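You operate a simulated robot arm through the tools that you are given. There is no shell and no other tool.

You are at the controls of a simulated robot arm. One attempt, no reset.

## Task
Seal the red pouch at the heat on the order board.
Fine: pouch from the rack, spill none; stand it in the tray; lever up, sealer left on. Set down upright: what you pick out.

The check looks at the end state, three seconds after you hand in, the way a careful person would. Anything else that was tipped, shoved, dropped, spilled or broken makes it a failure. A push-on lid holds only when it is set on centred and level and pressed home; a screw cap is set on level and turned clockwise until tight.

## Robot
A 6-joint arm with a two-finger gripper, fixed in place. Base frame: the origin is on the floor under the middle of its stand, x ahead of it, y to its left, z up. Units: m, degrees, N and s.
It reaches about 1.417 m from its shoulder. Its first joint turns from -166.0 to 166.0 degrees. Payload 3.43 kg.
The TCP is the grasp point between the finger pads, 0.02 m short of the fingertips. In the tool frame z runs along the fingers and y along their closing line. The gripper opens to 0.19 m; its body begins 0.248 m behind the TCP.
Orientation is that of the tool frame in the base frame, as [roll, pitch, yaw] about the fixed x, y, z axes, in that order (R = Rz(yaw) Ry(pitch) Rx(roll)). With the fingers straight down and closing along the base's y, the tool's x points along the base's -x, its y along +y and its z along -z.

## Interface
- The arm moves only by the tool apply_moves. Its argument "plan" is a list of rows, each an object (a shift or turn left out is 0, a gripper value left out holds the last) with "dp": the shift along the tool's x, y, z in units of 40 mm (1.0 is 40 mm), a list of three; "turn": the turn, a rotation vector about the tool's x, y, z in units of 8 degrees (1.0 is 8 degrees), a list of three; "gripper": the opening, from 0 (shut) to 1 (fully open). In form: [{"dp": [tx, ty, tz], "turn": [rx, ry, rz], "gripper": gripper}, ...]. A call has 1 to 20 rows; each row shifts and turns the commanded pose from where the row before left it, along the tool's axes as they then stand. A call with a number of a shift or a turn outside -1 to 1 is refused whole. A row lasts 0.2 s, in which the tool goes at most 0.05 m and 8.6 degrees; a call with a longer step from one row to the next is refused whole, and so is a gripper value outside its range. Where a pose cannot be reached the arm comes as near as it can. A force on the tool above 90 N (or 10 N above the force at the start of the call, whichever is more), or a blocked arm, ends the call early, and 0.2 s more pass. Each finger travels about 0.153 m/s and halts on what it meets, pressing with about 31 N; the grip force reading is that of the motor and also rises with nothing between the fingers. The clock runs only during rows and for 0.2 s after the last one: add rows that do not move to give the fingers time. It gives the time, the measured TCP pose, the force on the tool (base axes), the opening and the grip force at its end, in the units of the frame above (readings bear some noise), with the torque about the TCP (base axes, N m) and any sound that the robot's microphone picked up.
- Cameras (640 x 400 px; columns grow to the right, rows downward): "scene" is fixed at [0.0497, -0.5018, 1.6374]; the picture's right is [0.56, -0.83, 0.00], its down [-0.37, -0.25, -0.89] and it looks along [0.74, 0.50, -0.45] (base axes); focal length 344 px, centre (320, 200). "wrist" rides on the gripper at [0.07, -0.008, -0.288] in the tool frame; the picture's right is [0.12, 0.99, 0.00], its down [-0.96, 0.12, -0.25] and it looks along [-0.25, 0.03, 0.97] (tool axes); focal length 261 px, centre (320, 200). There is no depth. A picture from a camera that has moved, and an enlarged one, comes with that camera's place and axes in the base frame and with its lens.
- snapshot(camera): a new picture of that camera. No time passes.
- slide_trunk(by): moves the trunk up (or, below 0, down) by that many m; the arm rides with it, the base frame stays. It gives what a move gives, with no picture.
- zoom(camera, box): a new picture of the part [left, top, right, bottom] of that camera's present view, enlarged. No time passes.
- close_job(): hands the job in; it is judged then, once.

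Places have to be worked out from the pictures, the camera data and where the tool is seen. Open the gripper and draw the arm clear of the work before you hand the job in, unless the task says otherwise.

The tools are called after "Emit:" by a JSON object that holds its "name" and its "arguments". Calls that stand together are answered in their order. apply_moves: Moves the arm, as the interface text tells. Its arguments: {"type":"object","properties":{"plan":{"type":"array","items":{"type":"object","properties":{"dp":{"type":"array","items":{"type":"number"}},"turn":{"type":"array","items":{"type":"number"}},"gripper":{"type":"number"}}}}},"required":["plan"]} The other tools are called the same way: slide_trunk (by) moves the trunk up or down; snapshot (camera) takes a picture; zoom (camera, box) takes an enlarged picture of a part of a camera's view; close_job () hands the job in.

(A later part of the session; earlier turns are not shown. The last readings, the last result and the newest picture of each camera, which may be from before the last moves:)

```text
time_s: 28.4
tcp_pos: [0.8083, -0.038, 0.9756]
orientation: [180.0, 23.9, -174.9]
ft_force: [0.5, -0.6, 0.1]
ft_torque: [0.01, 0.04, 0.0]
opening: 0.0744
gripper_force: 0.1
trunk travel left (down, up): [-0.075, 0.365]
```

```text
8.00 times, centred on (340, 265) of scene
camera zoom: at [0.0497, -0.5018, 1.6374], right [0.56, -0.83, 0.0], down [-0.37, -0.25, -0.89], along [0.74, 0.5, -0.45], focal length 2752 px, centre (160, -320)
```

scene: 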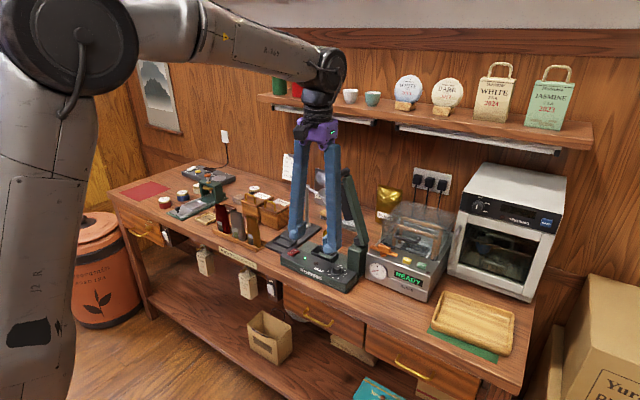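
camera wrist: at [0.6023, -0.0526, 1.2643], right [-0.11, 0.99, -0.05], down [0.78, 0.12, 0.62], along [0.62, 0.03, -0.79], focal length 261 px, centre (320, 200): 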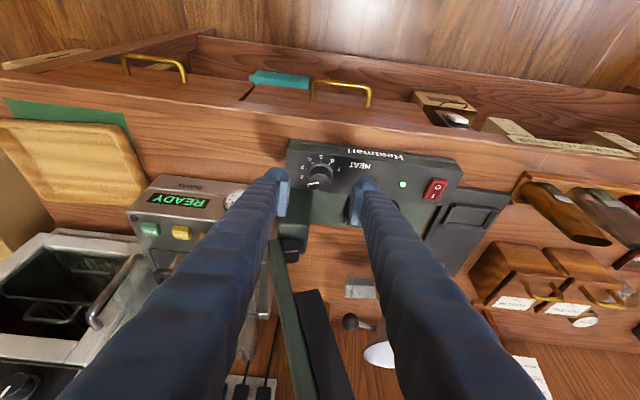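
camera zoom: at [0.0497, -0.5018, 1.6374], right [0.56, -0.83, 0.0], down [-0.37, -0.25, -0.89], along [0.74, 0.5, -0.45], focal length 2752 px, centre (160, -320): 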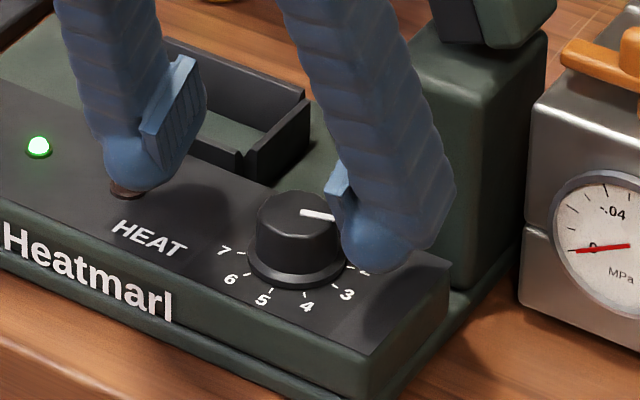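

The dial now reads 2 exactly. I re-centre on the knob, regrip, and turn another 35° clockwise.

Emit:
{"name": "apply_moves", "arguments": {"plan": [{"dp": [0.045, -0.197, 0]}, {"dp": [0, 0, 0.4]}, {"dp": [0, 0, 0.28]}, {"dp": [0, 0, 0]}, {"gripper": 0.22}, {"gripper": 0.12}, {"gripper": 0.05}, {"dp": [0, 0, 0]}, {"turn": [0.325, 0, 0.731]}, {"turn": [0.325, 0, 0.731]}, {"turn": [0.325, 0, 0.731]}, {"turn": [0.325, 0, 0.731]}, {"turn": [0.325, 0, 0.731]}, {"turn": [0.1525, 0, 0.343]}, {"dp": [0, 0, 0]}]}}

Emit:
{"name": "apply_moves", "arguments": {"plan": [{"gripper": 0.2}, {"gripper": 0.39}, {"dp": [0, 0, 0]}, {"dp": [0, 0, -0.7]}, {"dp": [0, 0, -1]}, {"dp": [0, 0, -1]}, {"dp": [0, 0, 0]}]}}

Emit:
{"name": "zoom", "arguments": {"camera": "wrist", "box": [264, 120, 376, 200]}}

Emit:
{"name": "zoom", "arguments": {"camera": "scene", "box": [310, 240, 370, 290]}}

```text
time_s: 31.6
tcp_pos: [0.8193, -0.0445, 0.9506]
orientation: [179.9, 24.1, 150.0]
ft_force: [7.2, 2.0, 5.9]
ft_torque: [-0.16, -0.19, -0.02]
opening: 0.0309
gripper_force: 45.3
trunk travel left (down, up): [-0.075, 0.365]
```

```text
time_s: 33.2
tcp_pos: [0.7794, -0.0226, 1.0478]
orientation: [-180.0, 23.9, 149.9]
ft_force: [0.7, -0.5, 0.1]
ft_torque: [-0.03, -0.05, 0.03]
opening: 0.0739
gripper_force: 0.1
trunk travel left (down, up): [-0.075, 0.365]
```

```text
5.00 times, centred on (320, 160) of wrist
camera zoom: at [0.6186, 0.0607, 1.2813], right [0.4, 0.91, -0.05], down [0.73, -0.29, 0.62], along [0.55, -0.28, -0.78], focal length 1303 px, centre (320, 400)
```

zoom: 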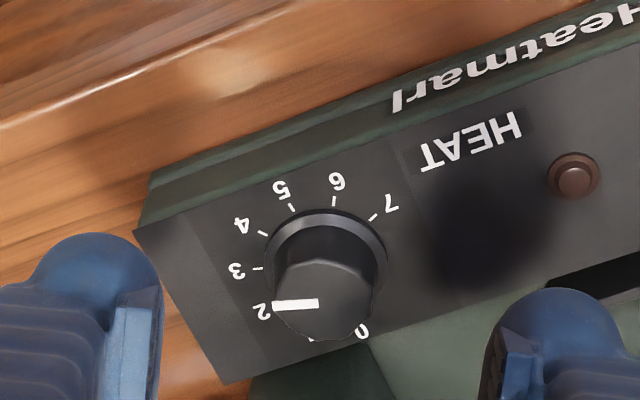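

```text
8.00 times, centred on (340, 265) of scene
camera zoom: at [0.0497, -0.5018, 1.6374], right [0.56, -0.83, 0.0], down [-0.37, -0.25, -0.89], along [0.74, 0.5, -0.45], focal length 2752 px, centre (160, -320)
```

zoom: 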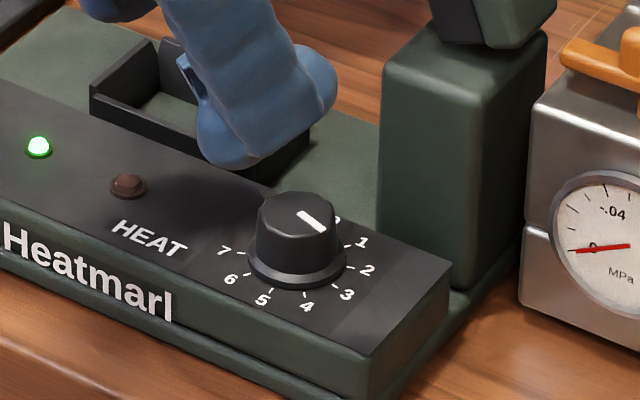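

The pointer now looks to be at 3. I'll verify with a tighter zoom on both cameras.

Emit:
{"name": "zoom", "arguments": {"camera": "scene", "box": [324, 256, 350, 280]}}

Emit:
{"name": "zoom", "arguments": {"camera": "wrist", "box": [300, 150, 340, 190]}}

Emit:
{"name": "zoom", "arguments": {"camera": "scene", "box": [276, 236, 372, 296]}}

```text
16.00 times, centred on (337, 268) of scene
camera zoom: at [0.0497, -0.5018, 1.6374], right [0.56, -0.83, 0.0], down [-0.37, -0.25, -0.89], along [0.74, 0.5, -0.45], focal length 5504 px, centre (48, -888)
```

zoom: 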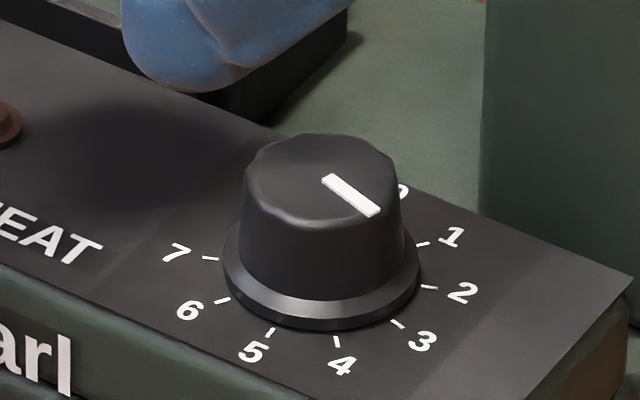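

```text
10.00 times, centred on (320, 170) of wrist
camera zoom: at [0.6186, 0.0607, 1.2813], right [0.4, 0.91, -0.05], down [0.73, -0.29, 0.62], along [0.55, -0.28, -0.78], focal length 2606 px, centre (320, 500)
```

zoom: 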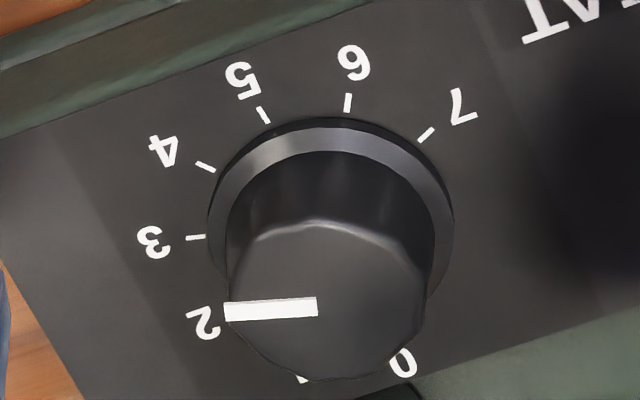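

```text
6.67 times, centred on (324, 266) of scene
camera zoom: at [0.0497, -0.5018, 1.6374], right [0.56, -0.83, 0.0], down [-0.37, -0.25, -0.89], along [0.74, 0.5, -0.45], focal length 2293 px, centre (293, -240)
```

zoom: 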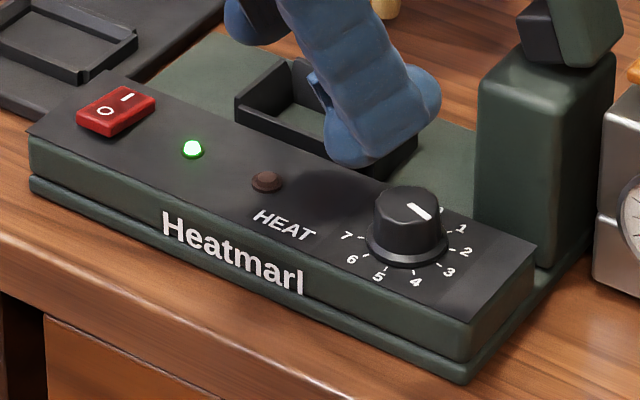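

Dial verified at 3 (the pointer is parallel to the 3 tick), and the sealer hasn't moved. Now I retreat, straighten the tool, rise, and rotate so the fingers close along x for the pouch.

Emit:
{"name": "apply_moves", "arguments": {"plan": [{"dp": [0, 0, -1]}, {"dp": [0, 0, -1]}, {"dp": [0, 0, -1]}, {"dp": [0, 0, -0.5], "turn": [0, 1, 0]}, {"dp": [0, 0, -0.5], "turn": [0, 1, 0]}, {"dp": [0, 0, -0.5], "turn": [0, 1, 0]}, {"turn": [0, 0, 1]}, {"turn": [0, 0, 1]}, {"turn": [0, 0, 1]}, {"turn": [0, 0, 1]}, {"turn": [0, 0, 1]}, {"turn": [0, 0, 1]}, {"turn": [0, 0, 1]}, {"turn": [0, 0, 0.5]}, {"dp": [0, 0, 0]}]}}

```text
time_s: 36.4
tcp_pos: [0.7241, 0.0097, 1.2143]
orientation: [-180.0, 0.0, 90.0]
ft_force: [-0.5, 0.5, -0.5]
ft_torque: [0.02, -0.03, 0.0]
opening: 0.0742
gripper_force: 0.2
trunk travel left (down, up): [-0.075, 0.365]
```

Now the tool is vertical with the fingers closing along x. I move over to the rack, staying high, and look.

Emit:
{"name": "apply_moves", "arguments": {"plan": [{"dp": [0.9, 0.15, 0]}, {"dp": [0.9, 0.15, 0]}, {"dp": [0.9, 0.15, 0]}, {"dp": [0.9, 0.15, 0]}, {"dp": [0.9, 0.15, 0]}, {"dp": [0.9, 0.15, 0]}, {"dp": [0.9, 0.15, 0]}, {"dp": [0.9, 0.15, 0]}, {"dp": [0.9, 0.15, 0]}, {"dp": [0.9, 0.15, 0]}, {"dp": [0.9, 0.15, 0]}, {"dp": [0.9, 0.15, 0]}, {"dp": [0.9, 0.15, 0]}, {"dp": [0.5, 0, 0]}, {"dp": [0, 0, 0]}]}}

Emit:
{"name": "snapshot", "arguments": {"camera": "wrist"}}

Emit:
{"name": "snapshot", "arguments": {"camera": "scene"}}

```text
time_s: 39.6
tcp_pos: [0.7583, 0.4726, 1.1869]
orientation: [180.0, -0.1, 90.0]
ft_force: [0.3, -0.6, -1.1]
ft_torque: [-0.04, -0.01, -0.01]
opening: 0.0741
gripper_force: 0.1
out of reach, approached as far as the arm can: row 11, 12, 13, 14
trunk travel left (down, up): [-0.075, 0.365]
```

```text
taken
camera wrist: at [0.7502, 0.5437, 1.4747], right [0.99, 0.12, 0.0], down [0.12, -0.96, 0.25], along [0.03, -0.25, -0.97], focal length 261 px, centre (320, 200)
```

wrist: 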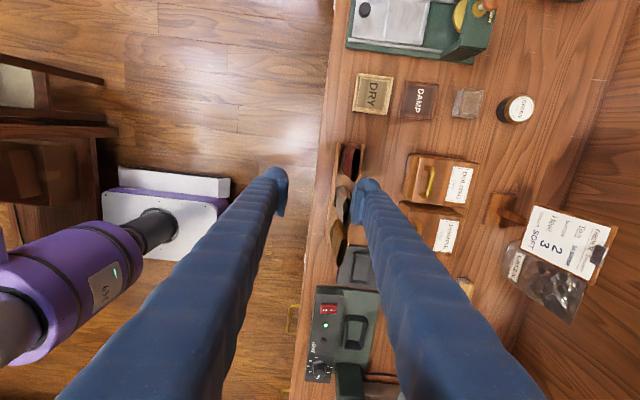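

```text
taken
```

scene: 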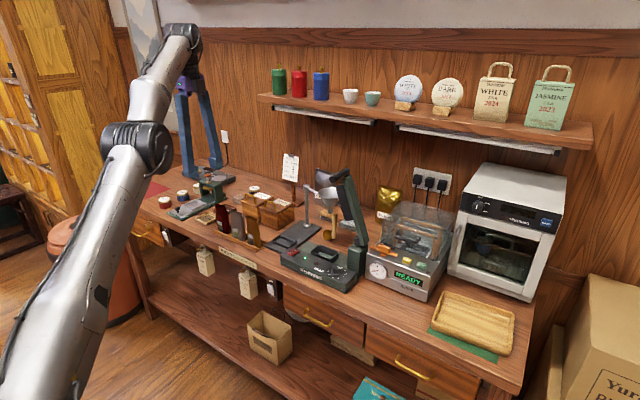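

The arm is stretched to its limit at this height with the trunk low. I raise the trunk by 0.15 m, which should restore reach for the lower approach.

Emit:
{"name": "slide_trunk", "arguments": {"by": 0.15}}

Emit:
{"name": "apply_moves", "arguments": {"plan": [{"dp": [0, 0, 0.9]}, {"dp": [0, 0, 0.9]}, {"dp": [0, 0, 0.9]}, {"dp": [0, 0, 0.9]}, {"dp": [0.3, 0.3, 0.4]}, {"dp": [0.3, 0.3, 0]}, {"dp": [0, 0.3, 0]}, {"dp": [0, 0.3, 0]}, {"dp": [0, 0, 0]}]}}

Emit:
{"name": "snapshot", "arguments": {"camera": "wrist"}}

```text
time_s: 41.3
tcp_pos: [0.7587, 0.4725, 1.3369]
orientation: [180.0, -0.1, 90.0]
ft_force: [0.3, 0.1, 0.7]
ft_torque: [-0.05, -0.02, 0.0]
opening: 0.0741
gripper_force: 0.0
trunk travel left (down, up): [-0.225, 0.215]
```

```text
time_s: 43.3
tcp_pos: [0.8062, 0.4966, 1.177]
orientation: [179.9, 0.0, 89.9]
ft_force: [0.3, 0.5, -0.1]
ft_torque: [-0.02, -0.02, 0.0]
opening: 0.0743
gripper_force: 0.2
trunk travel left (down, up): [-0.225, 0.215]
```

```text
taken
camera wrist: at [0.7991, 0.5672, 1.4646], right [0.99, 0.12, 0.0], down [0.12, -0.96, 0.25], along [0.03, -0.25, -0.97], focal length 261 px, centre (320, 200)
```

wrist: 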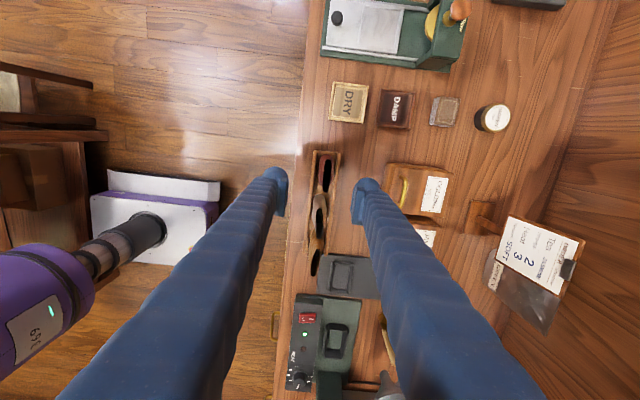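

The red pouch is visible between the fingertips. I'll zoom in to fix its exact position, thickness and the gap to the silver pouch.

Emit:
{"name": "zoom", "arguments": {"camera": "wrist", "box": [270, 140, 390, 220]}}

Emit:
{"name": "zoom", "arguments": {"camera": "wrist", "box": [300, 145, 350, 205]}}

Emit:
{"name": "zoom", "arguments": {"camera": "scene", "box": [170, 130, 270, 250]}}

```text
5.00 times, centred on (330, 180) of wrist
camera zoom: at [0.7991, 0.5672, 1.4646], right [0.99, 0.12, 0.0], down [0.12, -0.96, 0.25], along [0.03, -0.25, -0.97], focal length 1303 px, centre (270, 300)
```

zoom: 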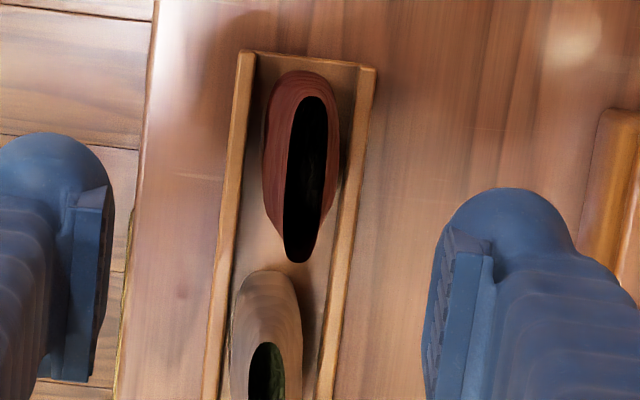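

```text
6.67 times, centred on (325, 175) of wrist
camera zoom: at [0.7991, 0.5672, 1.4646], right [0.99, 0.12, 0.0], down [0.12, -0.96, 0.25], along [0.03, -0.25, -0.97], focal length 1738 px, centre (287, 367)
```

zoom: 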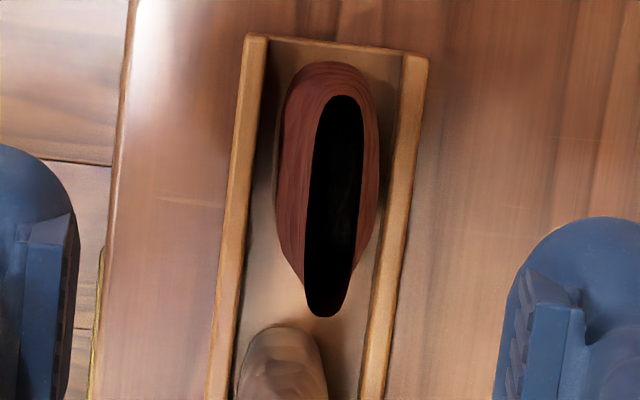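

```text
3.33 times, centred on (220, 190) of scene
camera zoom: at [0.0497, -0.5018, 1.6374], right [0.56, -0.83, 0.0], down [-0.37, -0.25, -0.89], along [0.74, 0.5, -0.45], focal length 1147 px, centre (653, 233)
```

zoom: 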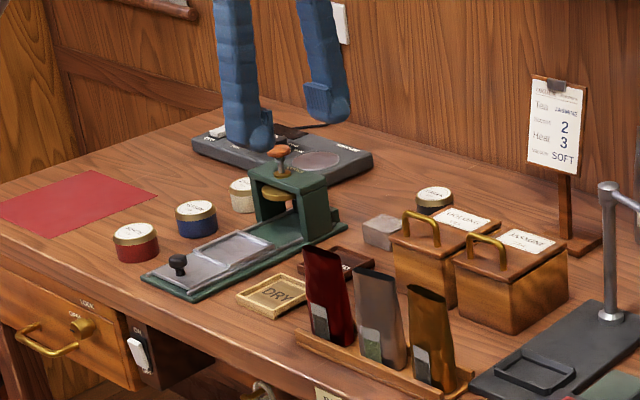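

Red pouch mouth centre is about (0.821, 0.4935), spanning y 0.464–0.523, and the pouch is about 23 mm thick at z ≈ 0.965. I tilt 12° so the body leans toward +y and move to a pre-grasp point above it.

Emit:
{"name": "apply_moves", "arguments": {"plan": [{"turn": [0, -0.75, 0]}, {"turn": [0, -0.75, 0]}, {"dp": [0.256, 0.0925, 0.675]}, {"dp": [0.256, 0.0925, 0.675]}, {"dp": [0.256, 0.0925, 0.675]}, {"dp": [0.256, 0.0925, 0.675]}, {"dp": [0, 0, 0]}]}}

Emit:
{"name": "zoom", "arguments": {"camera": "wrist", "box": [260, 130, 380, 210]}}

Emit:
{"name": "zoom", "arguments": {"camera": "scene", "box": [180, 150, 280, 250]}}

```text
time_s: 44.9
tcp_pos: [0.8028, 0.5006, 1.0557]
orientation: [179.9, 12.0, 90.0]
ft_force: [-0.1, -0.5, -0.6]
ft_torque: [-0.05, -0.02, 0.03]
opening: 0.0741
gripper_force: 0.1
out of reach, approached as far as the arm can: row 2
trunk travel left (down, up): [-0.225, 0.215]
```

```text
5.00 times, centred on (320, 170) of wrist
camera zoom: at [0.7939, 0.6304, 1.3215], right [0.99, 0.12, -0.02], down [0.12, -0.89, 0.44], along [0.03, -0.44, -0.9], focal length 1303 px, centre (320, 350)
```

zoom: 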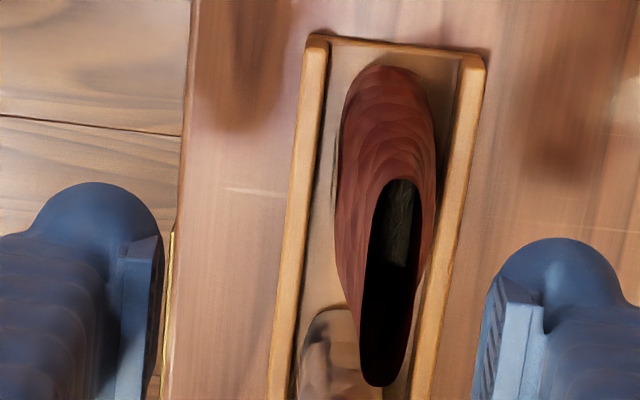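

```text
4.00 times, centred on (230, 200) of scene
camera zoom: at [0.0497, -0.5018, 1.6374], right [0.56, -0.83, 0.0], down [-0.37, -0.25, -0.89], along [0.74, 0.5, -0.45], focal length 1376 px, centre (680, 200)
```

zoom: 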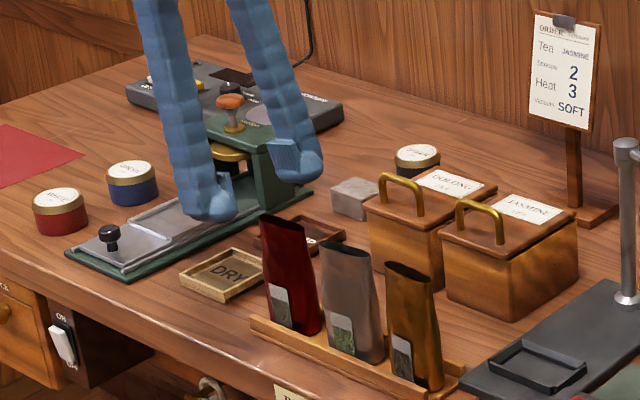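

Both views agree on the mouth at (0.821, 0.493, 1.0). I line up on the approach axis at this height and then descend along the tool axis to TCP z ≈ 0.965.

Emit:
{"name": "apply_moves", "arguments": {"plan": [{"dp": [0.15, 0.23, -0.03]}, {"dp": [0.15, 0.225, -0.03]}, {"dp": [0, 0, 0.5]}, {"dp": [0, 0, 0.5]}, {"dp": [0, 0, 0]}]}}

Emit:
{"name": "zoom", "arguments": {"camera": "wrist", "box": [260, 130, 380, 210]}}

Emit:
{"name": "zoom", "arguments": {"camera": "scene", "box": [190, 170, 270, 250]}}

```text
time_s: 46.1
tcp_pos: [0.8125, 0.5, 1.0157]
orientation: [-180.0, 12.0, 90.0]
ft_force: [0.2, 0.0, 0.2]
ft_torque: [-0.04, -0.02, -0.04]
opening: 0.074
gripper_force: 0.1
out of reach, approached as far as the arm can: row 2
trunk travel left (down, up): [-0.225, 0.215]
```

```text
5.00 times, centred on (320, 170) of wrist
camera zoom: at [0.8039, 0.6287, 1.283], right [0.99, 0.12, -0.02], down [0.12, -0.89, 0.44], along [0.03, -0.44, -0.9], focal length 1303 px, centre (320, 350)
```

zoom: 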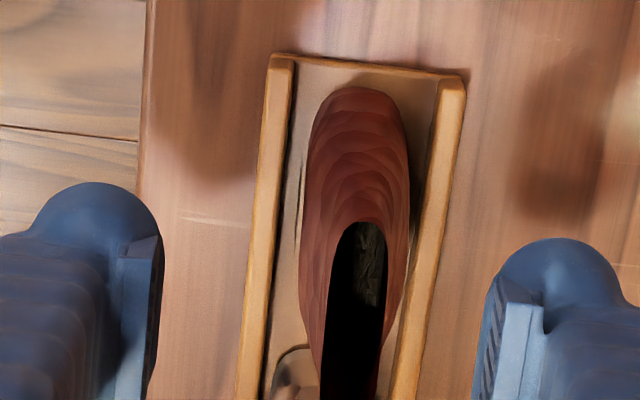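

```text
5.00 times, centred on (230, 210) of scene
camera zoom: at [0.0497, -0.5018, 1.6374], right [0.56, -0.83, 0.0], down [-0.37, -0.25, -0.89], along [0.74, 0.5, -0.45], focal length 1720 px, centre (770, 150)
```

zoom: 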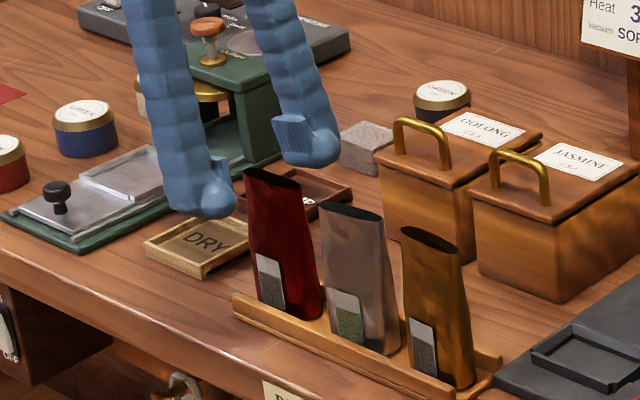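

At 12° tilt the arm is nearly straight out to this spot. I reduce the tilt to 6°, which still clears the lever later, and finish the descent to TCP ≈ (0.821, 0.4935, 0.965).

Emit:
{"name": "apply_moves", "arguments": {"plan": [{"turn": [0, 0.75, 0]}, {"dp": [-0.03, 0.2125, 0.1]}, {"dp": [0, 0, 0.4]}, {"dp": [0, 0, 0.4]}, {"dp": [0, 0, 0.378]}, {"dp": [0, 0, 0]}]}}

Emit:
{"name": "zoom", "arguments": {"camera": "wrist", "box": [260, 140, 380, 220]}}

Emit:
{"name": "zoom", "arguments": {"camera": "scene", "box": [190, 170, 270, 250]}}

```text
time_s: 47.5
tcp_pos: [0.8218, 0.4942, 0.9663]
orientation: [180.0, 6.0, 90.0]
ft_force: [-0.4, -0.1, 0.5]
ft_torque: [-0.05, -0.04, 0.01]
opening: 0.0742
gripper_force: 0.1
trunk travel left (down, up): [-0.225, 0.215]
```

```text
5.00 times, centred on (320, 180) of wrist
camera zoom: at [0.8123, 0.5944, 1.2445], right [0.99, 0.12, -0.01], down [0.12, -0.93, 0.35], along [0.03, -0.35, -0.94], focal length 1303 px, centre (320, 300)
```

zoom: 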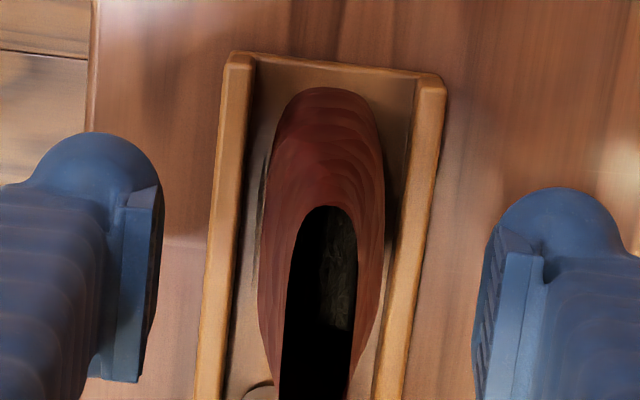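

```text
5.00 times, centred on (230, 210) of scene
camera zoom: at [0.0497, -0.5018, 1.6374], right [0.56, -0.83, 0.0], down [-0.37, -0.25, -0.89], along [0.74, 0.5, -0.45], focal length 1720 px, centre (770, 150)
```

zoom: 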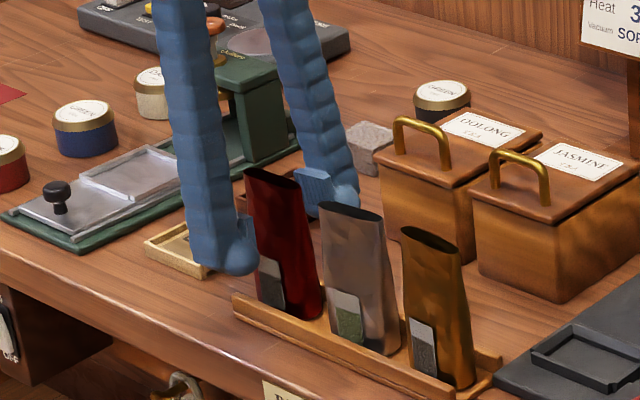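

TCP is at (0.822, 0.494, 0.966), with the pouch centred between the pads and no contact force. I close gently.

Emit:
{"name": "apply_moves", "arguments": {"plan": [{"gripper": 0.3}, {"gripper": 0.22}, {"gripper": 0.16}, {"gripper": 0.1}, {"gripper": 0.05}, {"dp": [0, 0, 0]}]}}

Emit:
{"name": "zoom", "arguments": {"camera": "wrist", "box": [260, 140, 380, 220]}}

Emit:
{"name": "zoom", "arguments": {"camera": "scene", "box": [190, 170, 270, 250]}}

```text
time_s: 48.9
tcp_pos: [0.8209, 0.4937, 0.9661]
orientation: [180.0, 5.9, 89.9]
ft_force: [0.4, 0.1, 0.9]
ft_torque: [-0.01, 0.0, 0.02]
opening: 0.0225
gripper_force: 31.2
trunk travel left (down, up): [-0.225, 0.215]
```

```text
5.00 times, centred on (320, 180) of wrist
camera zoom: at [0.8126, 0.594, 1.2444], right [0.99, 0.12, -0.01], down [0.12, -0.93, 0.35], along [0.03, -0.35, -0.94], focal length 1303 px, centre (320, 300)
```

zoom: 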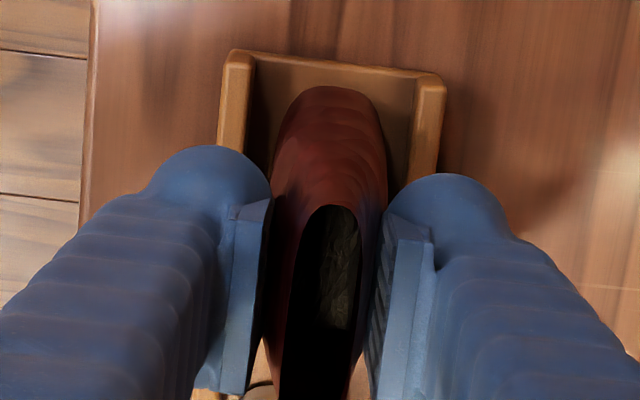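

```text
5.00 times, centred on (230, 210) of scene
camera zoom: at [0.0497, -0.5018, 1.6374], right [0.56, -0.83, 0.0], down [-0.37, -0.25, -0.89], along [0.74, 0.5, -0.45], focal length 1720 px, centre (770, 150)
```

zoom: 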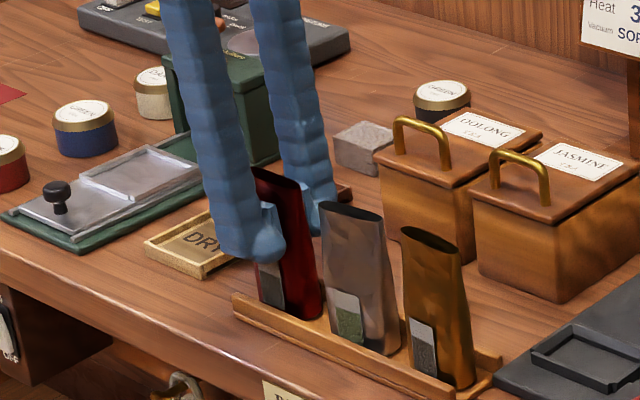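

The pouch is gripped at 22.5 mm and stands undisturbed. I lift straight up slowly by 3 cm and check that it comes along upright.

Emit:
{"name": "apply_moves", "arguments": {"plan": [{"dp": [-0.01, 0, -0.1]}, {"dp": [-0.02, 0, -0.2]}, {"dp": [-0.021, 0, -0.2]}, {"dp": [-0.021, 0, -0.2]}, {"dp": [-0.01, 0, -0.1]}, {"dp": [0, 0, 0]}]}}

Emit:
{"name": "zoom", "arguments": {"camera": "scene", "box": [190, 170, 270, 250]}}

Emit:
{"name": "zoom", "arguments": {"camera": "wrist", "box": [260, 140, 380, 220]}}

```text
time_s: 50.3
tcp_pos: [0.8209, 0.4931, 0.9987]
orientation: [180.0, 5.9, 90.0]
ft_force: [-0.8, 0.4, -0.3]
ft_torque: [0.02, 0.03, 0.02]
opening: 0.0222
gripper_force: 31.0
trunk travel left (down, up): [-0.225, 0.215]
```

```text
5.00 times, centred on (230, 210) of scene
camera zoom: at [0.0497, -0.5018, 1.6374], right [0.56, -0.83, 0.0], down [-0.37, -0.25, -0.89], along [0.74, 0.5, -0.45], focal length 1720 px, centre (770, 150)
```

zoom: 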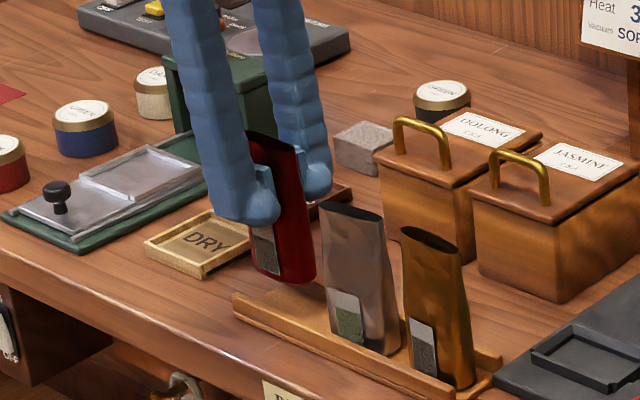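

```text
5.00 times, centred on (320, 180) of wrist
camera zoom: at [0.8124, 0.5942, 1.2772], right [0.99, 0.12, -0.01], down [0.12, -0.93, 0.35], along [0.03, -0.35, -0.94], focal length 1303 px, centre (320, 300)
```

zoom: 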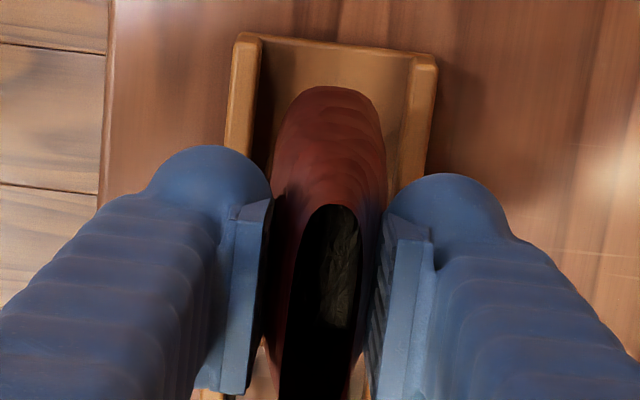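

The pouch lifted cleanly and upright. I continue up and then back toward the robot, clear of the other pouches.

Emit:
{"name": "apply_moves", "arguments": {"plan": [{"dp": [-0.021, 0, -0.2]}, {"dp": [-0.042, 0, -0.4]}, {"dp": [-0.042, 0, -0.4]}, {"dp": [-0.042, 0, -0.4]}, {"dp": [-0.031, -0.2, -0.3]}, {"dp": [-0.031, -0.4, -0.3]}, {"dp": [-0.031, -0.4, -0.3]}, {"dp": [-0.031, -0.4, -0.3]}, {"dp": [0, -0.4, 0]}, {"dp": [0, -0.4, 0]}, {"dp": [0, -0.2, 0]}, {"dp": [0, 0, 0]}]}}

Emit:
{"name": "snapshot", "arguments": {"camera": "scene"}}

```text
time_s: 52.9
tcp_pos: [0.7243, 0.4944, 1.1039]
orientation: [179.9, 6.0, 89.9]
ft_force: [-0.4, 0.4, 0.0]
ft_torque: [0.0, -0.01, -0.01]
opening: 0.0219
gripper_force: 31.1
trunk travel left (down, up): [-0.225, 0.215]
```

```text
taken
```

scene: 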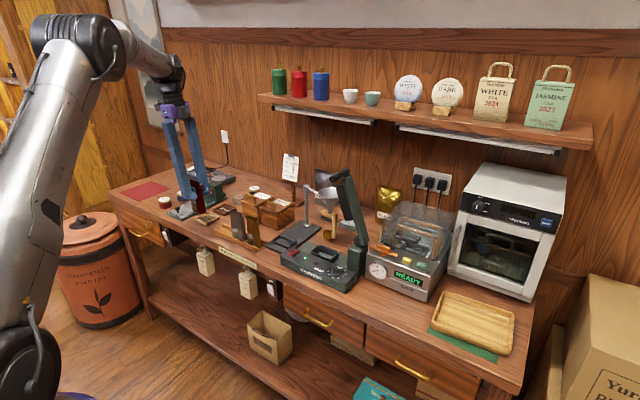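

Carrying the pouch at x ≈ 0.72 with its bottom around z ≈ 1.03, I slide smoothly in −y to line up with the well at y ≈ 0.05.

Emit:
{"name": "apply_moves", "arguments": {"plan": [{"dp": [-0.298, 0, 0.031]}, {"dp": [-0.497, 0, 0.052]}, {"dp": [-0.726, 0, 0.0763]}, {"dp": [-0.726, 0, 0.0763]}, {"dp": [-0.726, 0, 0.0763]}, {"dp": [-0.726, 0, 0.0763]}, {"dp": [-0.726, 0, 0.0763]}, {"dp": [-0.726, 0, 0.0763]}, {"dp": [-0.726, 0, 0.0763]}, {"dp": [-0.726, 0, 0.0763]}, {"dp": [-0.726, 0, 0.0763]}, {"dp": [-0.726, 0, 0.0763]}, {"dp": [-0.726, 0, 0.0763]}, {"dp": [-0.726, 0, 0.0763]}, {"dp": [-0.726, 0, 0.0763]}, {"dp": [-0.497, 0, 0.052]}, {"dp": [-0.298, 0, 0.031]}, {"dp": [0, 0, 0]}]}}

Emit:
{"name": "snapshot", "arguments": {"camera": "wrist"}}

Emit:
{"name": "snapshot", "arguments": {"camera": "scene"}}

```text
time_s: 56.7
tcp_pos: [0.7243, 0.0503, 1.1029]
orientation: [-179.9, 6.0, 89.9]
ft_force: [0.0, -0.3, -0.8]
ft_torque: [-0.01, -0.03, 0.03]
opening: 0.0219
gripper_force: 30.7
trunk travel left (down, up): [-0.225, 0.215]
```

```text
taken
camera wrist: at [0.7158, 0.1503, 1.3809], right [0.99, 0.12, -0.01], down [0.12, -0.93, 0.35], along [0.03, -0.35, -0.94], focal length 261 px, centre (320, 200)
```

wrist: 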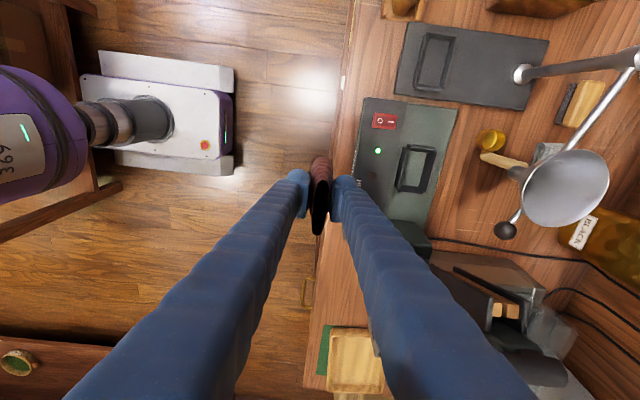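

```text
taken
```

scene: 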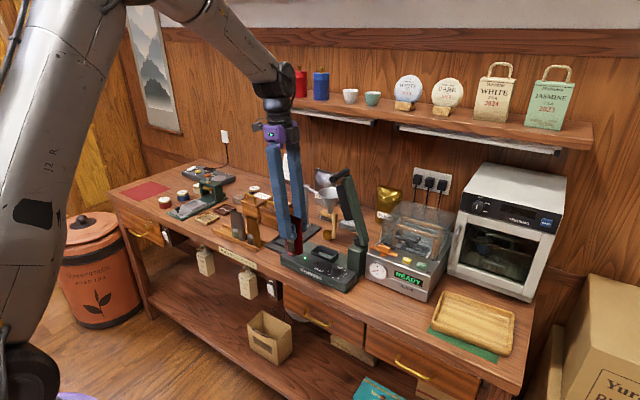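

Now I measure the well precisely from this view, and check the lever clearance ahead.

Emit:
{"name": "zoom", "arguments": {"camera": "wrist", "box": [340, 90, 480, 230]}}

Emit:
{"name": "zoom", "arguments": {"camera": "scene", "box": [270, 170, 380, 290]}}

Emit:
{"name": "zoom", "arguments": {"camera": "wrist", "box": [380, 210, 580, 380]}}

```text
2.86 times, centred on (410, 160) of wrist
camera zoom: at [0.7158, 0.1503, 1.3809], right [0.99, 0.12, -0.01], down [0.12, -0.93, 0.35], along [0.03, -0.35, -0.94], focal length 745 px, centre (63, 314)
```

zoom: 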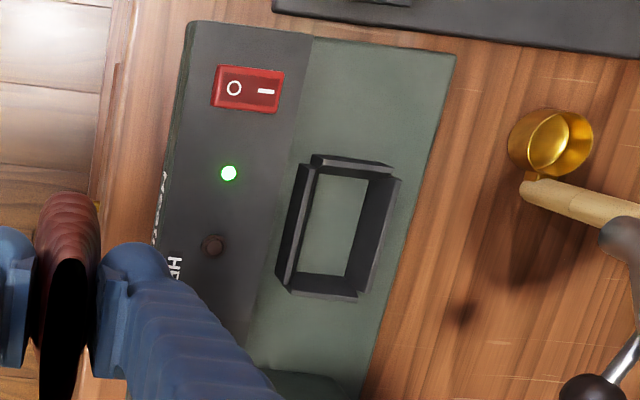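

```text
3.33 times, centred on (325, 230) of scene
camera zoom: at [0.0497, -0.5018, 1.6374], right [0.56, -0.83, 0.0], down [-0.37, -0.25, -0.89], along [0.74, 0.5, -0.45], focal length 1147 px, centre (303, 100)
```

zoom: 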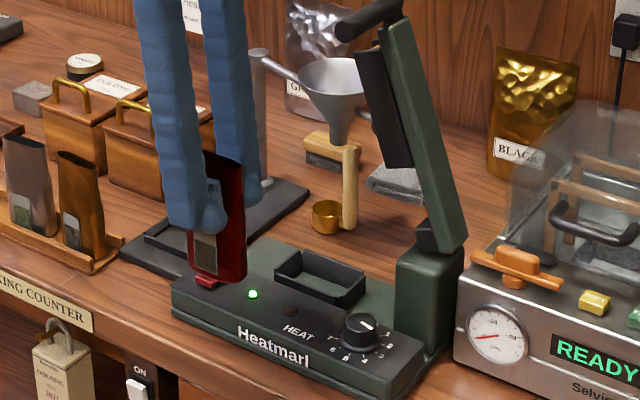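

```text
2.35 times, centred on (480, 295) of wrist
camera zoom: at [0.7158, 0.1503, 1.3809], right [0.99, 0.12, -0.01], down [0.12, -0.93, 0.35], along [0.03, -0.35, -0.94], focal length 613 px, centre (-56, -24)
```

zoom: 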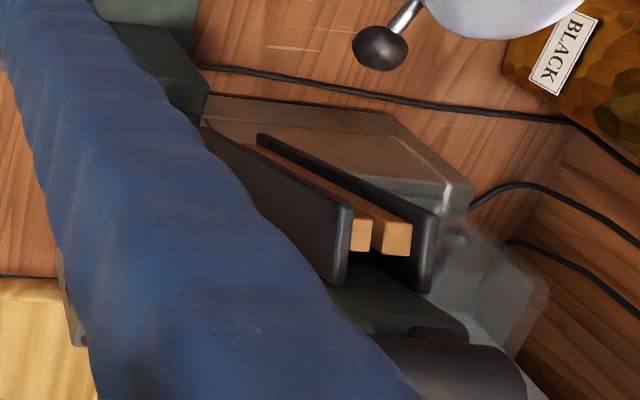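

I can see the jaw: two bars between plates that come down over the pouch top, plus a black ball knob by the funnel near (0.968, 0.025, 1.075) to avoid. I zoom in more on the well for an accurate centre.

Emit:
{"name": "zoom", "arguments": {"camera": "wrist", "box": [388, 136, 448, 206]}}

Emit:
{"name": "zoom", "arguments": {"camera": "scene", "box": [306, 240, 346, 270]}}

Emit:
{"name": "zoom", "arguments": {"camera": "wrist", "box": [290, 150, 370, 240]}}

Emit:
{"name": "zoom", "arguments": {"camera": "scene", "box": [280, 205, 330, 260]}}

```text
5.71 times, centred on (418, 171) of wrist
camera zoom: at [0.7158, 0.1503, 1.3809], right [0.99, 0.12, -0.01], down [0.12, -0.93, 0.35], along [0.03, -0.35, -0.94], focal length 1489 px, centre (-240, 366)
```

zoom: 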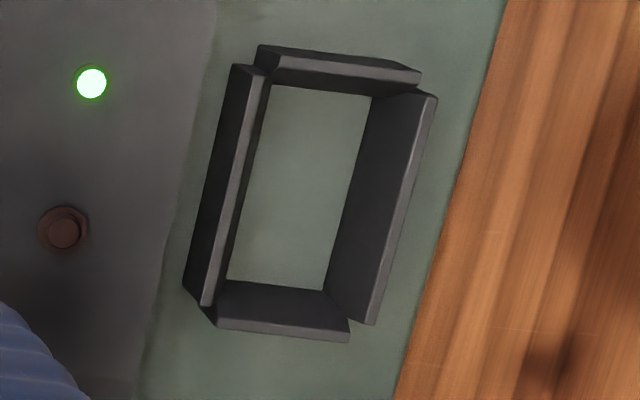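

```text
13.33 times, centred on (326, 255) of scene
camera zoom: at [0.0497, -0.5018, 1.6374], right [0.56, -0.83, 0.0], down [-0.37, -0.25, -0.89], along [0.74, 0.5, -0.45], focal length 4587 px, centre (240, -533)
```

zoom: 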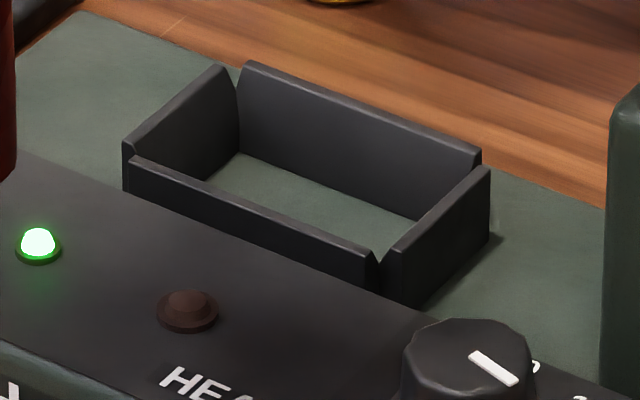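

```text
4.44 times, centred on (330, 195) of wrist
camera zoom: at [0.7158, 0.1503, 1.3809], right [0.99, 0.12, -0.01], down [0.12, -0.93, 0.35], along [0.03, -0.35, -0.94], focal length 1158 px, centre (276, 222)
```

zoom: 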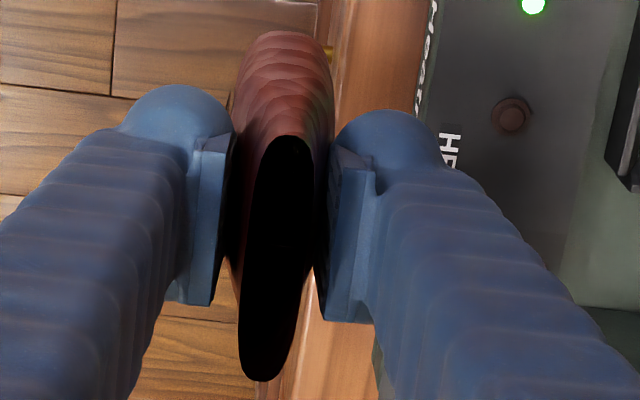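

```text
7.27 times, centred on (305, 232) of scene
camera zoom: at [0.0497, -0.5018, 1.6374], right [0.56, -0.83, 0.0], down [-0.37, -0.25, -0.89], along [0.74, 0.5, -0.45], focal length 2502 px, centre (429, -36)
```

zoom: 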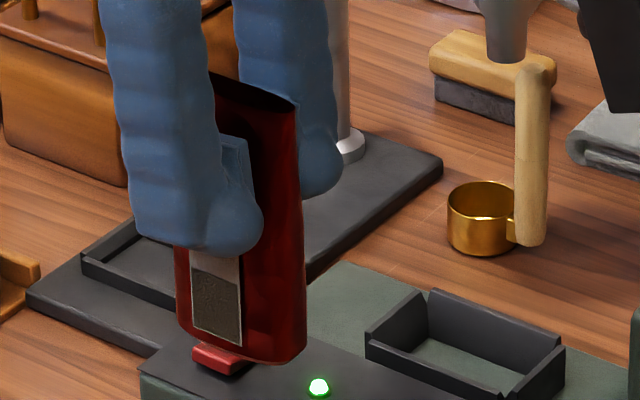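

Well inner floor is about x 0.875–0.917, y 0.022–0.091, z ≈ 0.898, centre (0.896, 0.0565). I move forward over it, staying 1 cm to +y for now to keep away from the lever jaw and the ball knob.

Emit:
{"name": "apply_moves", "arguments": {"plan": [{"dp": [0.05, 0.3, -0.005]}, {"dp": [0.05, 0.55, -0.005]}, {"dp": [0.05, 0.7, -0.005]}, {"dp": [0.05, 0.7, -0.005]}, {"dp": [0.05, 0.7, -0.005]}, {"dp": [0.05, 0.6, -0.005]}, {"dp": [0.05, 0.45, -0.005]}, {"dp": [0.053, 0.3, -0.007]}, {"dp": [0, 0, 0]}]}}

Emit:
{"name": "snapshot", "arguments": {"camera": "wrist"}}

Emit:
{"name": "zoom", "arguments": {"camera": "scene", "box": [280, 150, 390, 280]}}

Emit:
{"name": "zoom", "arguments": {"camera": "wrist", "box": [280, 110, 380, 240]}}

```text
time_s: 58.7
tcp_pos: [0.8967, 0.0676, 1.1026]
orientation: [179.9, 6.0, 90.0]
ft_force: [-0.8, 0.7, -1.0]
ft_torque: [0.01, 0.03, 0.0]
opening: 0.0215
gripper_force: 30.7
trunk travel left (down, up): [-0.225, 0.215]
```

```text
taken
camera wrist: at [0.8887, 0.1672, 1.3805], right [0.99, 0.12, -0.01], down [0.12, -0.93, 0.35], along [0.03, -0.35, -0.94], focal length 261 px, centre (320, 200)
```

wrist: 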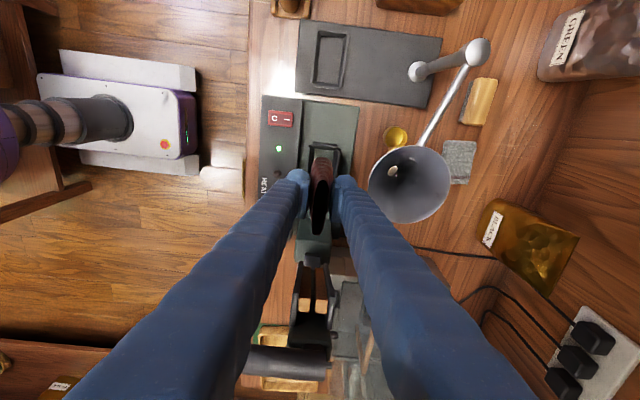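

```text
3.08 times, centred on (335, 215) of scene
camera zoom: at [0.0497, -0.5018, 1.6374], right [0.56, -0.83, 0.0], down [-0.37, -0.25, -0.89], along [0.74, 0.5, -0.45], focal length 1058 px, centre (274, 154)
```

zoom: 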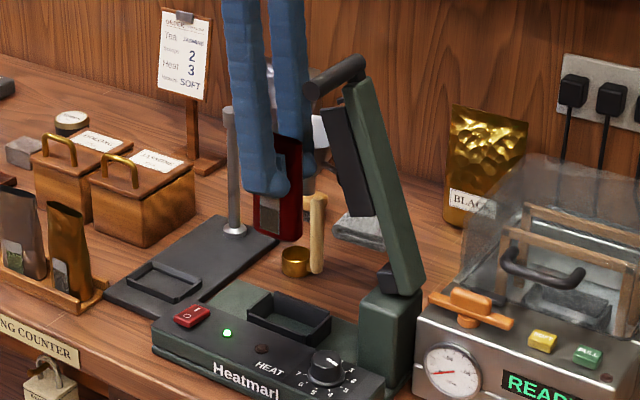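

```text
3.08 times, centred on (330, 175) of wrist
camera zoom: at [0.8887, 0.1672, 1.3805], right [0.99, 0.12, -0.01], down [0.12, -0.93, 0.35], along [0.03, -0.35, -0.94], focal length 802 px, centre (289, 277)
```

zoom: 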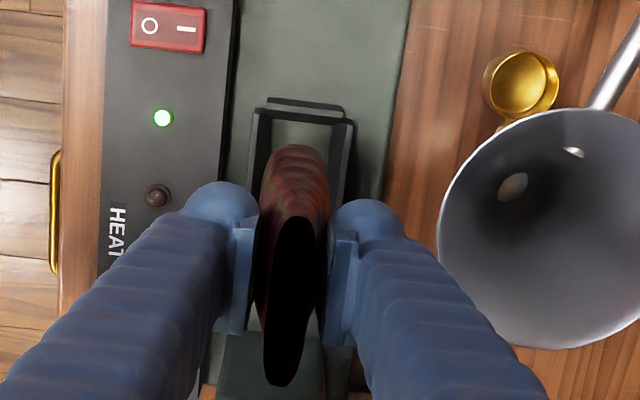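

The pouch hangs nicely over the well. I zoom to check alignment before lowering.

Emit:
{"name": "zoom", "arguments": {"camera": "wrist", "box": [296, 128, 346, 178]}}

Emit:
{"name": "zoom", "arguments": {"camera": "scene", "box": [300, 190, 350, 275]}}

```text
8.00 times, centred on (321, 153) of wrist
camera zoom: at [0.8887, 0.1672, 1.3805], right [0.99, 0.12, -0.01], down [0.12, -0.93, 0.35], along [0.03, -0.35, -0.94], focal length 2085 px, centre (312, 576)
```

zoom: 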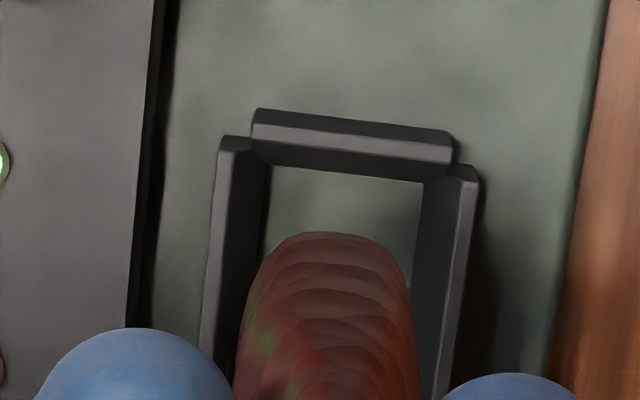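

```text
4.71 times, centred on (325, 232) of scene
camera zoom: at [0.0497, -0.5018, 1.6374], right [0.56, -0.83, 0.0], down [-0.37, -0.25, -0.89], along [0.74, 0.5, -0.45], focal length 1619 px, centre (296, 47)
```

zoom: 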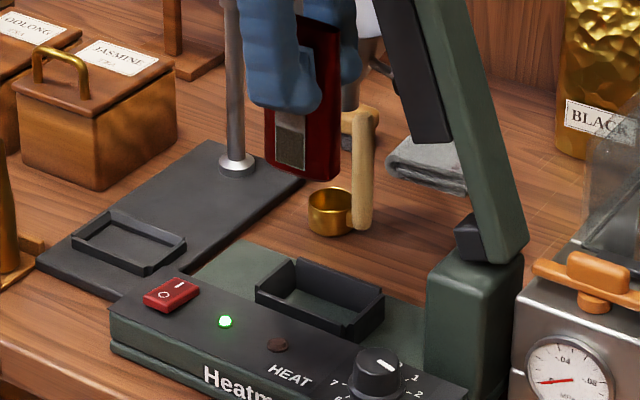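

The well walls flare outward. Floor centre comes out at (0.9005, 0.0545), and the pouch bottom (~31 × 61 mm) fits. I shift to TCP (0.8995, 0.055) and lower to z ≈ 1.03 for a final check above the rim.

Emit:
{"name": "apply_moves", "arguments": {"plan": [{"dp": [-0.0246, 0.014, 0.2]}, {"dp": [-0.0246, 0.014, 0.4]}, {"dp": [-0.0246, 0.014, 0.45]}, {"dp": [-0.0246, 0.014, 0.45]}, {"dp": [-0.0246, 0.014, 0.338]}, {"dp": [0, 0, 0]}]}}

Emit:
{"name": "zoom", "arguments": {"camera": "wrist", "box": [286, 118, 356, 198]}}

Emit:
{"name": "zoom", "arguments": {"camera": "scene", "box": [290, 150, 380, 280]}}

Emit:
{"name": "zoom", "arguments": {"camera": "scene", "box": [305, 215, 350, 270]}}

```text
time_s: 60.1
tcp_pos: [0.8994, 0.0543, 1.03]
orientation: [179.9, 6.0, 89.9]
ft_force: [0.5, 0.4, -0.1]
ft_torque: [0.01, 0.0, 0.03]
opening: 0.0215
gripper_force: 31.4
trunk travel left (down, up): [-0.225, 0.215]
```

```text
5.00 times, centred on (321, 158) of wrist
camera zoom: at [0.8908, 0.155, 1.3085], right [0.99, 0.12, -0.01], down [0.12, -0.93, 0.35], along [0.03, -0.35, -0.94], focal length 1303 px, centre (315, 410)
```

zoom: 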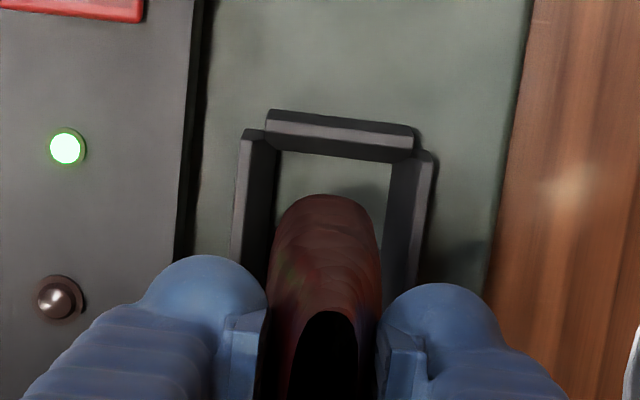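

```text
3.08 times, centred on (335, 215) of scene
camera zoom: at [0.0497, -0.5018, 1.6374], right [0.56, -0.83, 0.0], down [-0.37, -0.25, -0.89], along [0.74, 0.5, -0.45], focal length 1058 px, centre (274, 154)
```

zoom: 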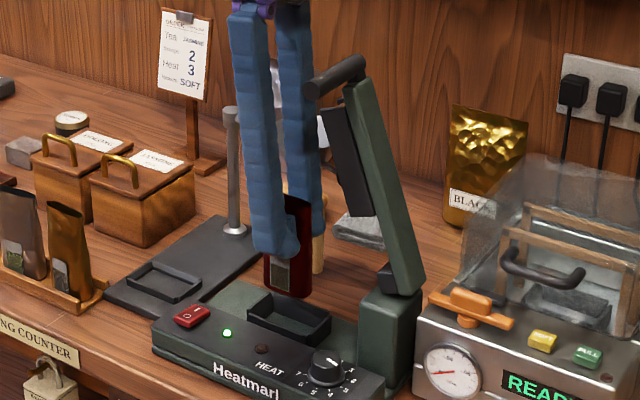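

```text
7.27 times, centred on (328, 242) of scene
camera zoom: at [0.0497, -0.5018, 1.6374], right [0.56, -0.83, 0.0], down [-0.37, -0.25, -0.89], along [0.74, 0.5, -0.45], focal length 2502 px, centre (266, -109)
```

zoom: 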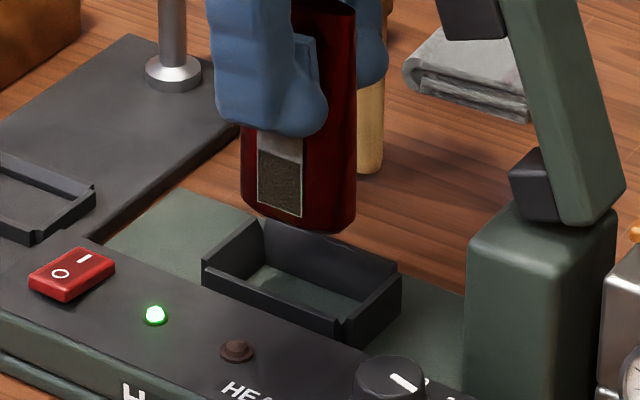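

Alignment is good: the pouch bottom is at about z 0.947, directly above the well. I apply a tiny yaw/x correction and lower slowly into the well, stopping just above the expected floor contact.

Emit:
{"name": "apply_moves", "arguments": {"plan": [{"dp": [0, 0.03, 0], "turn": [0, 0, 0.19]}, {"dp": [0.0157, 0, 0.149]}, {"dp": [0.0209, 0, 0.199]}, {"dp": [0.0209, 0, 0.199]}, {"dp": [0.0209, 0, 0.199]}, {"dp": [0.0157, 0, 0.149]}, {"dp": [0, 0, 0]}]}}

Emit:
{"name": "zoom", "arguments": {"camera": "wrist", "box": [286, 118, 356, 198]}}

Emit:
{"name": "zoom", "arguments": {"camera": "scene", "box": [305, 215, 350, 270]}}

```text
time_s: 61.7
tcp_pos: [0.9006, 0.054, 0.9946]
orientation: [179.7, 6.0, 88.5]
ft_force: [0.1, 0.5, -0.7]
ft_torque: [-0.01, 0.03, 0.0]
opening: 0.0214
gripper_force: 31.5
trunk travel left (down, up): [-0.225, 0.215]
```

```text
5.00 times, centred on (321, 158) of wrist
camera zoom: at [0.8943, 0.1539, 1.2725], right [1.0, 0.09, -0.01], down [0.09, -0.93, 0.35], along [0.02, -0.35, -0.94], focal length 1303 px, centre (315, 410)
```

zoom: 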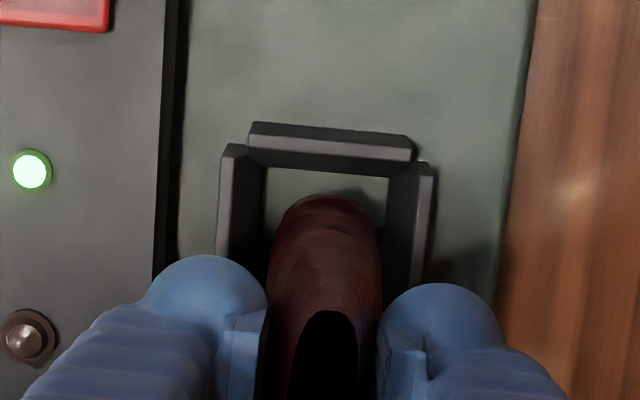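

```text
7.27 times, centred on (328, 242) of scene
camera zoom: at [0.0497, -0.5018, 1.6374], right [0.56, -0.83, 0.0], down [-0.37, -0.25, -0.89], along [0.74, 0.5, -0.45], focal length 2502 px, centre (266, -109)
```

zoom: 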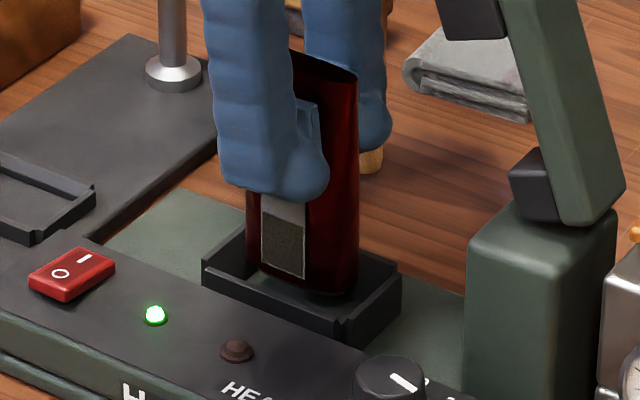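

The pouch base is inside the well with no contact yet. I lower in 3 mm steps, watching the force.

Emit:
{"name": "apply_moves", "arguments": {"plan": [{"dp": [0.0078, 0, 0.0746]}, {"dp": [0.0078, 0, 0.0746]}, {"dp": [0.0078, 0, 0.0746]}, {"dp": [0, 0, 0]}]}}

```text
time_s: 62.7
tcp_pos: [0.9004, 0.0535, 0.9833]
orientation: [179.8, 6.0, 88.5]
ft_force: [-0.6, 0.2, -0.3]
ft_torque: [-0.05, -0.01, 0.0]
opening: 0.0214
gripper_force: 30.7
trunk travel left (down, up): [-0.225, 0.215]
```

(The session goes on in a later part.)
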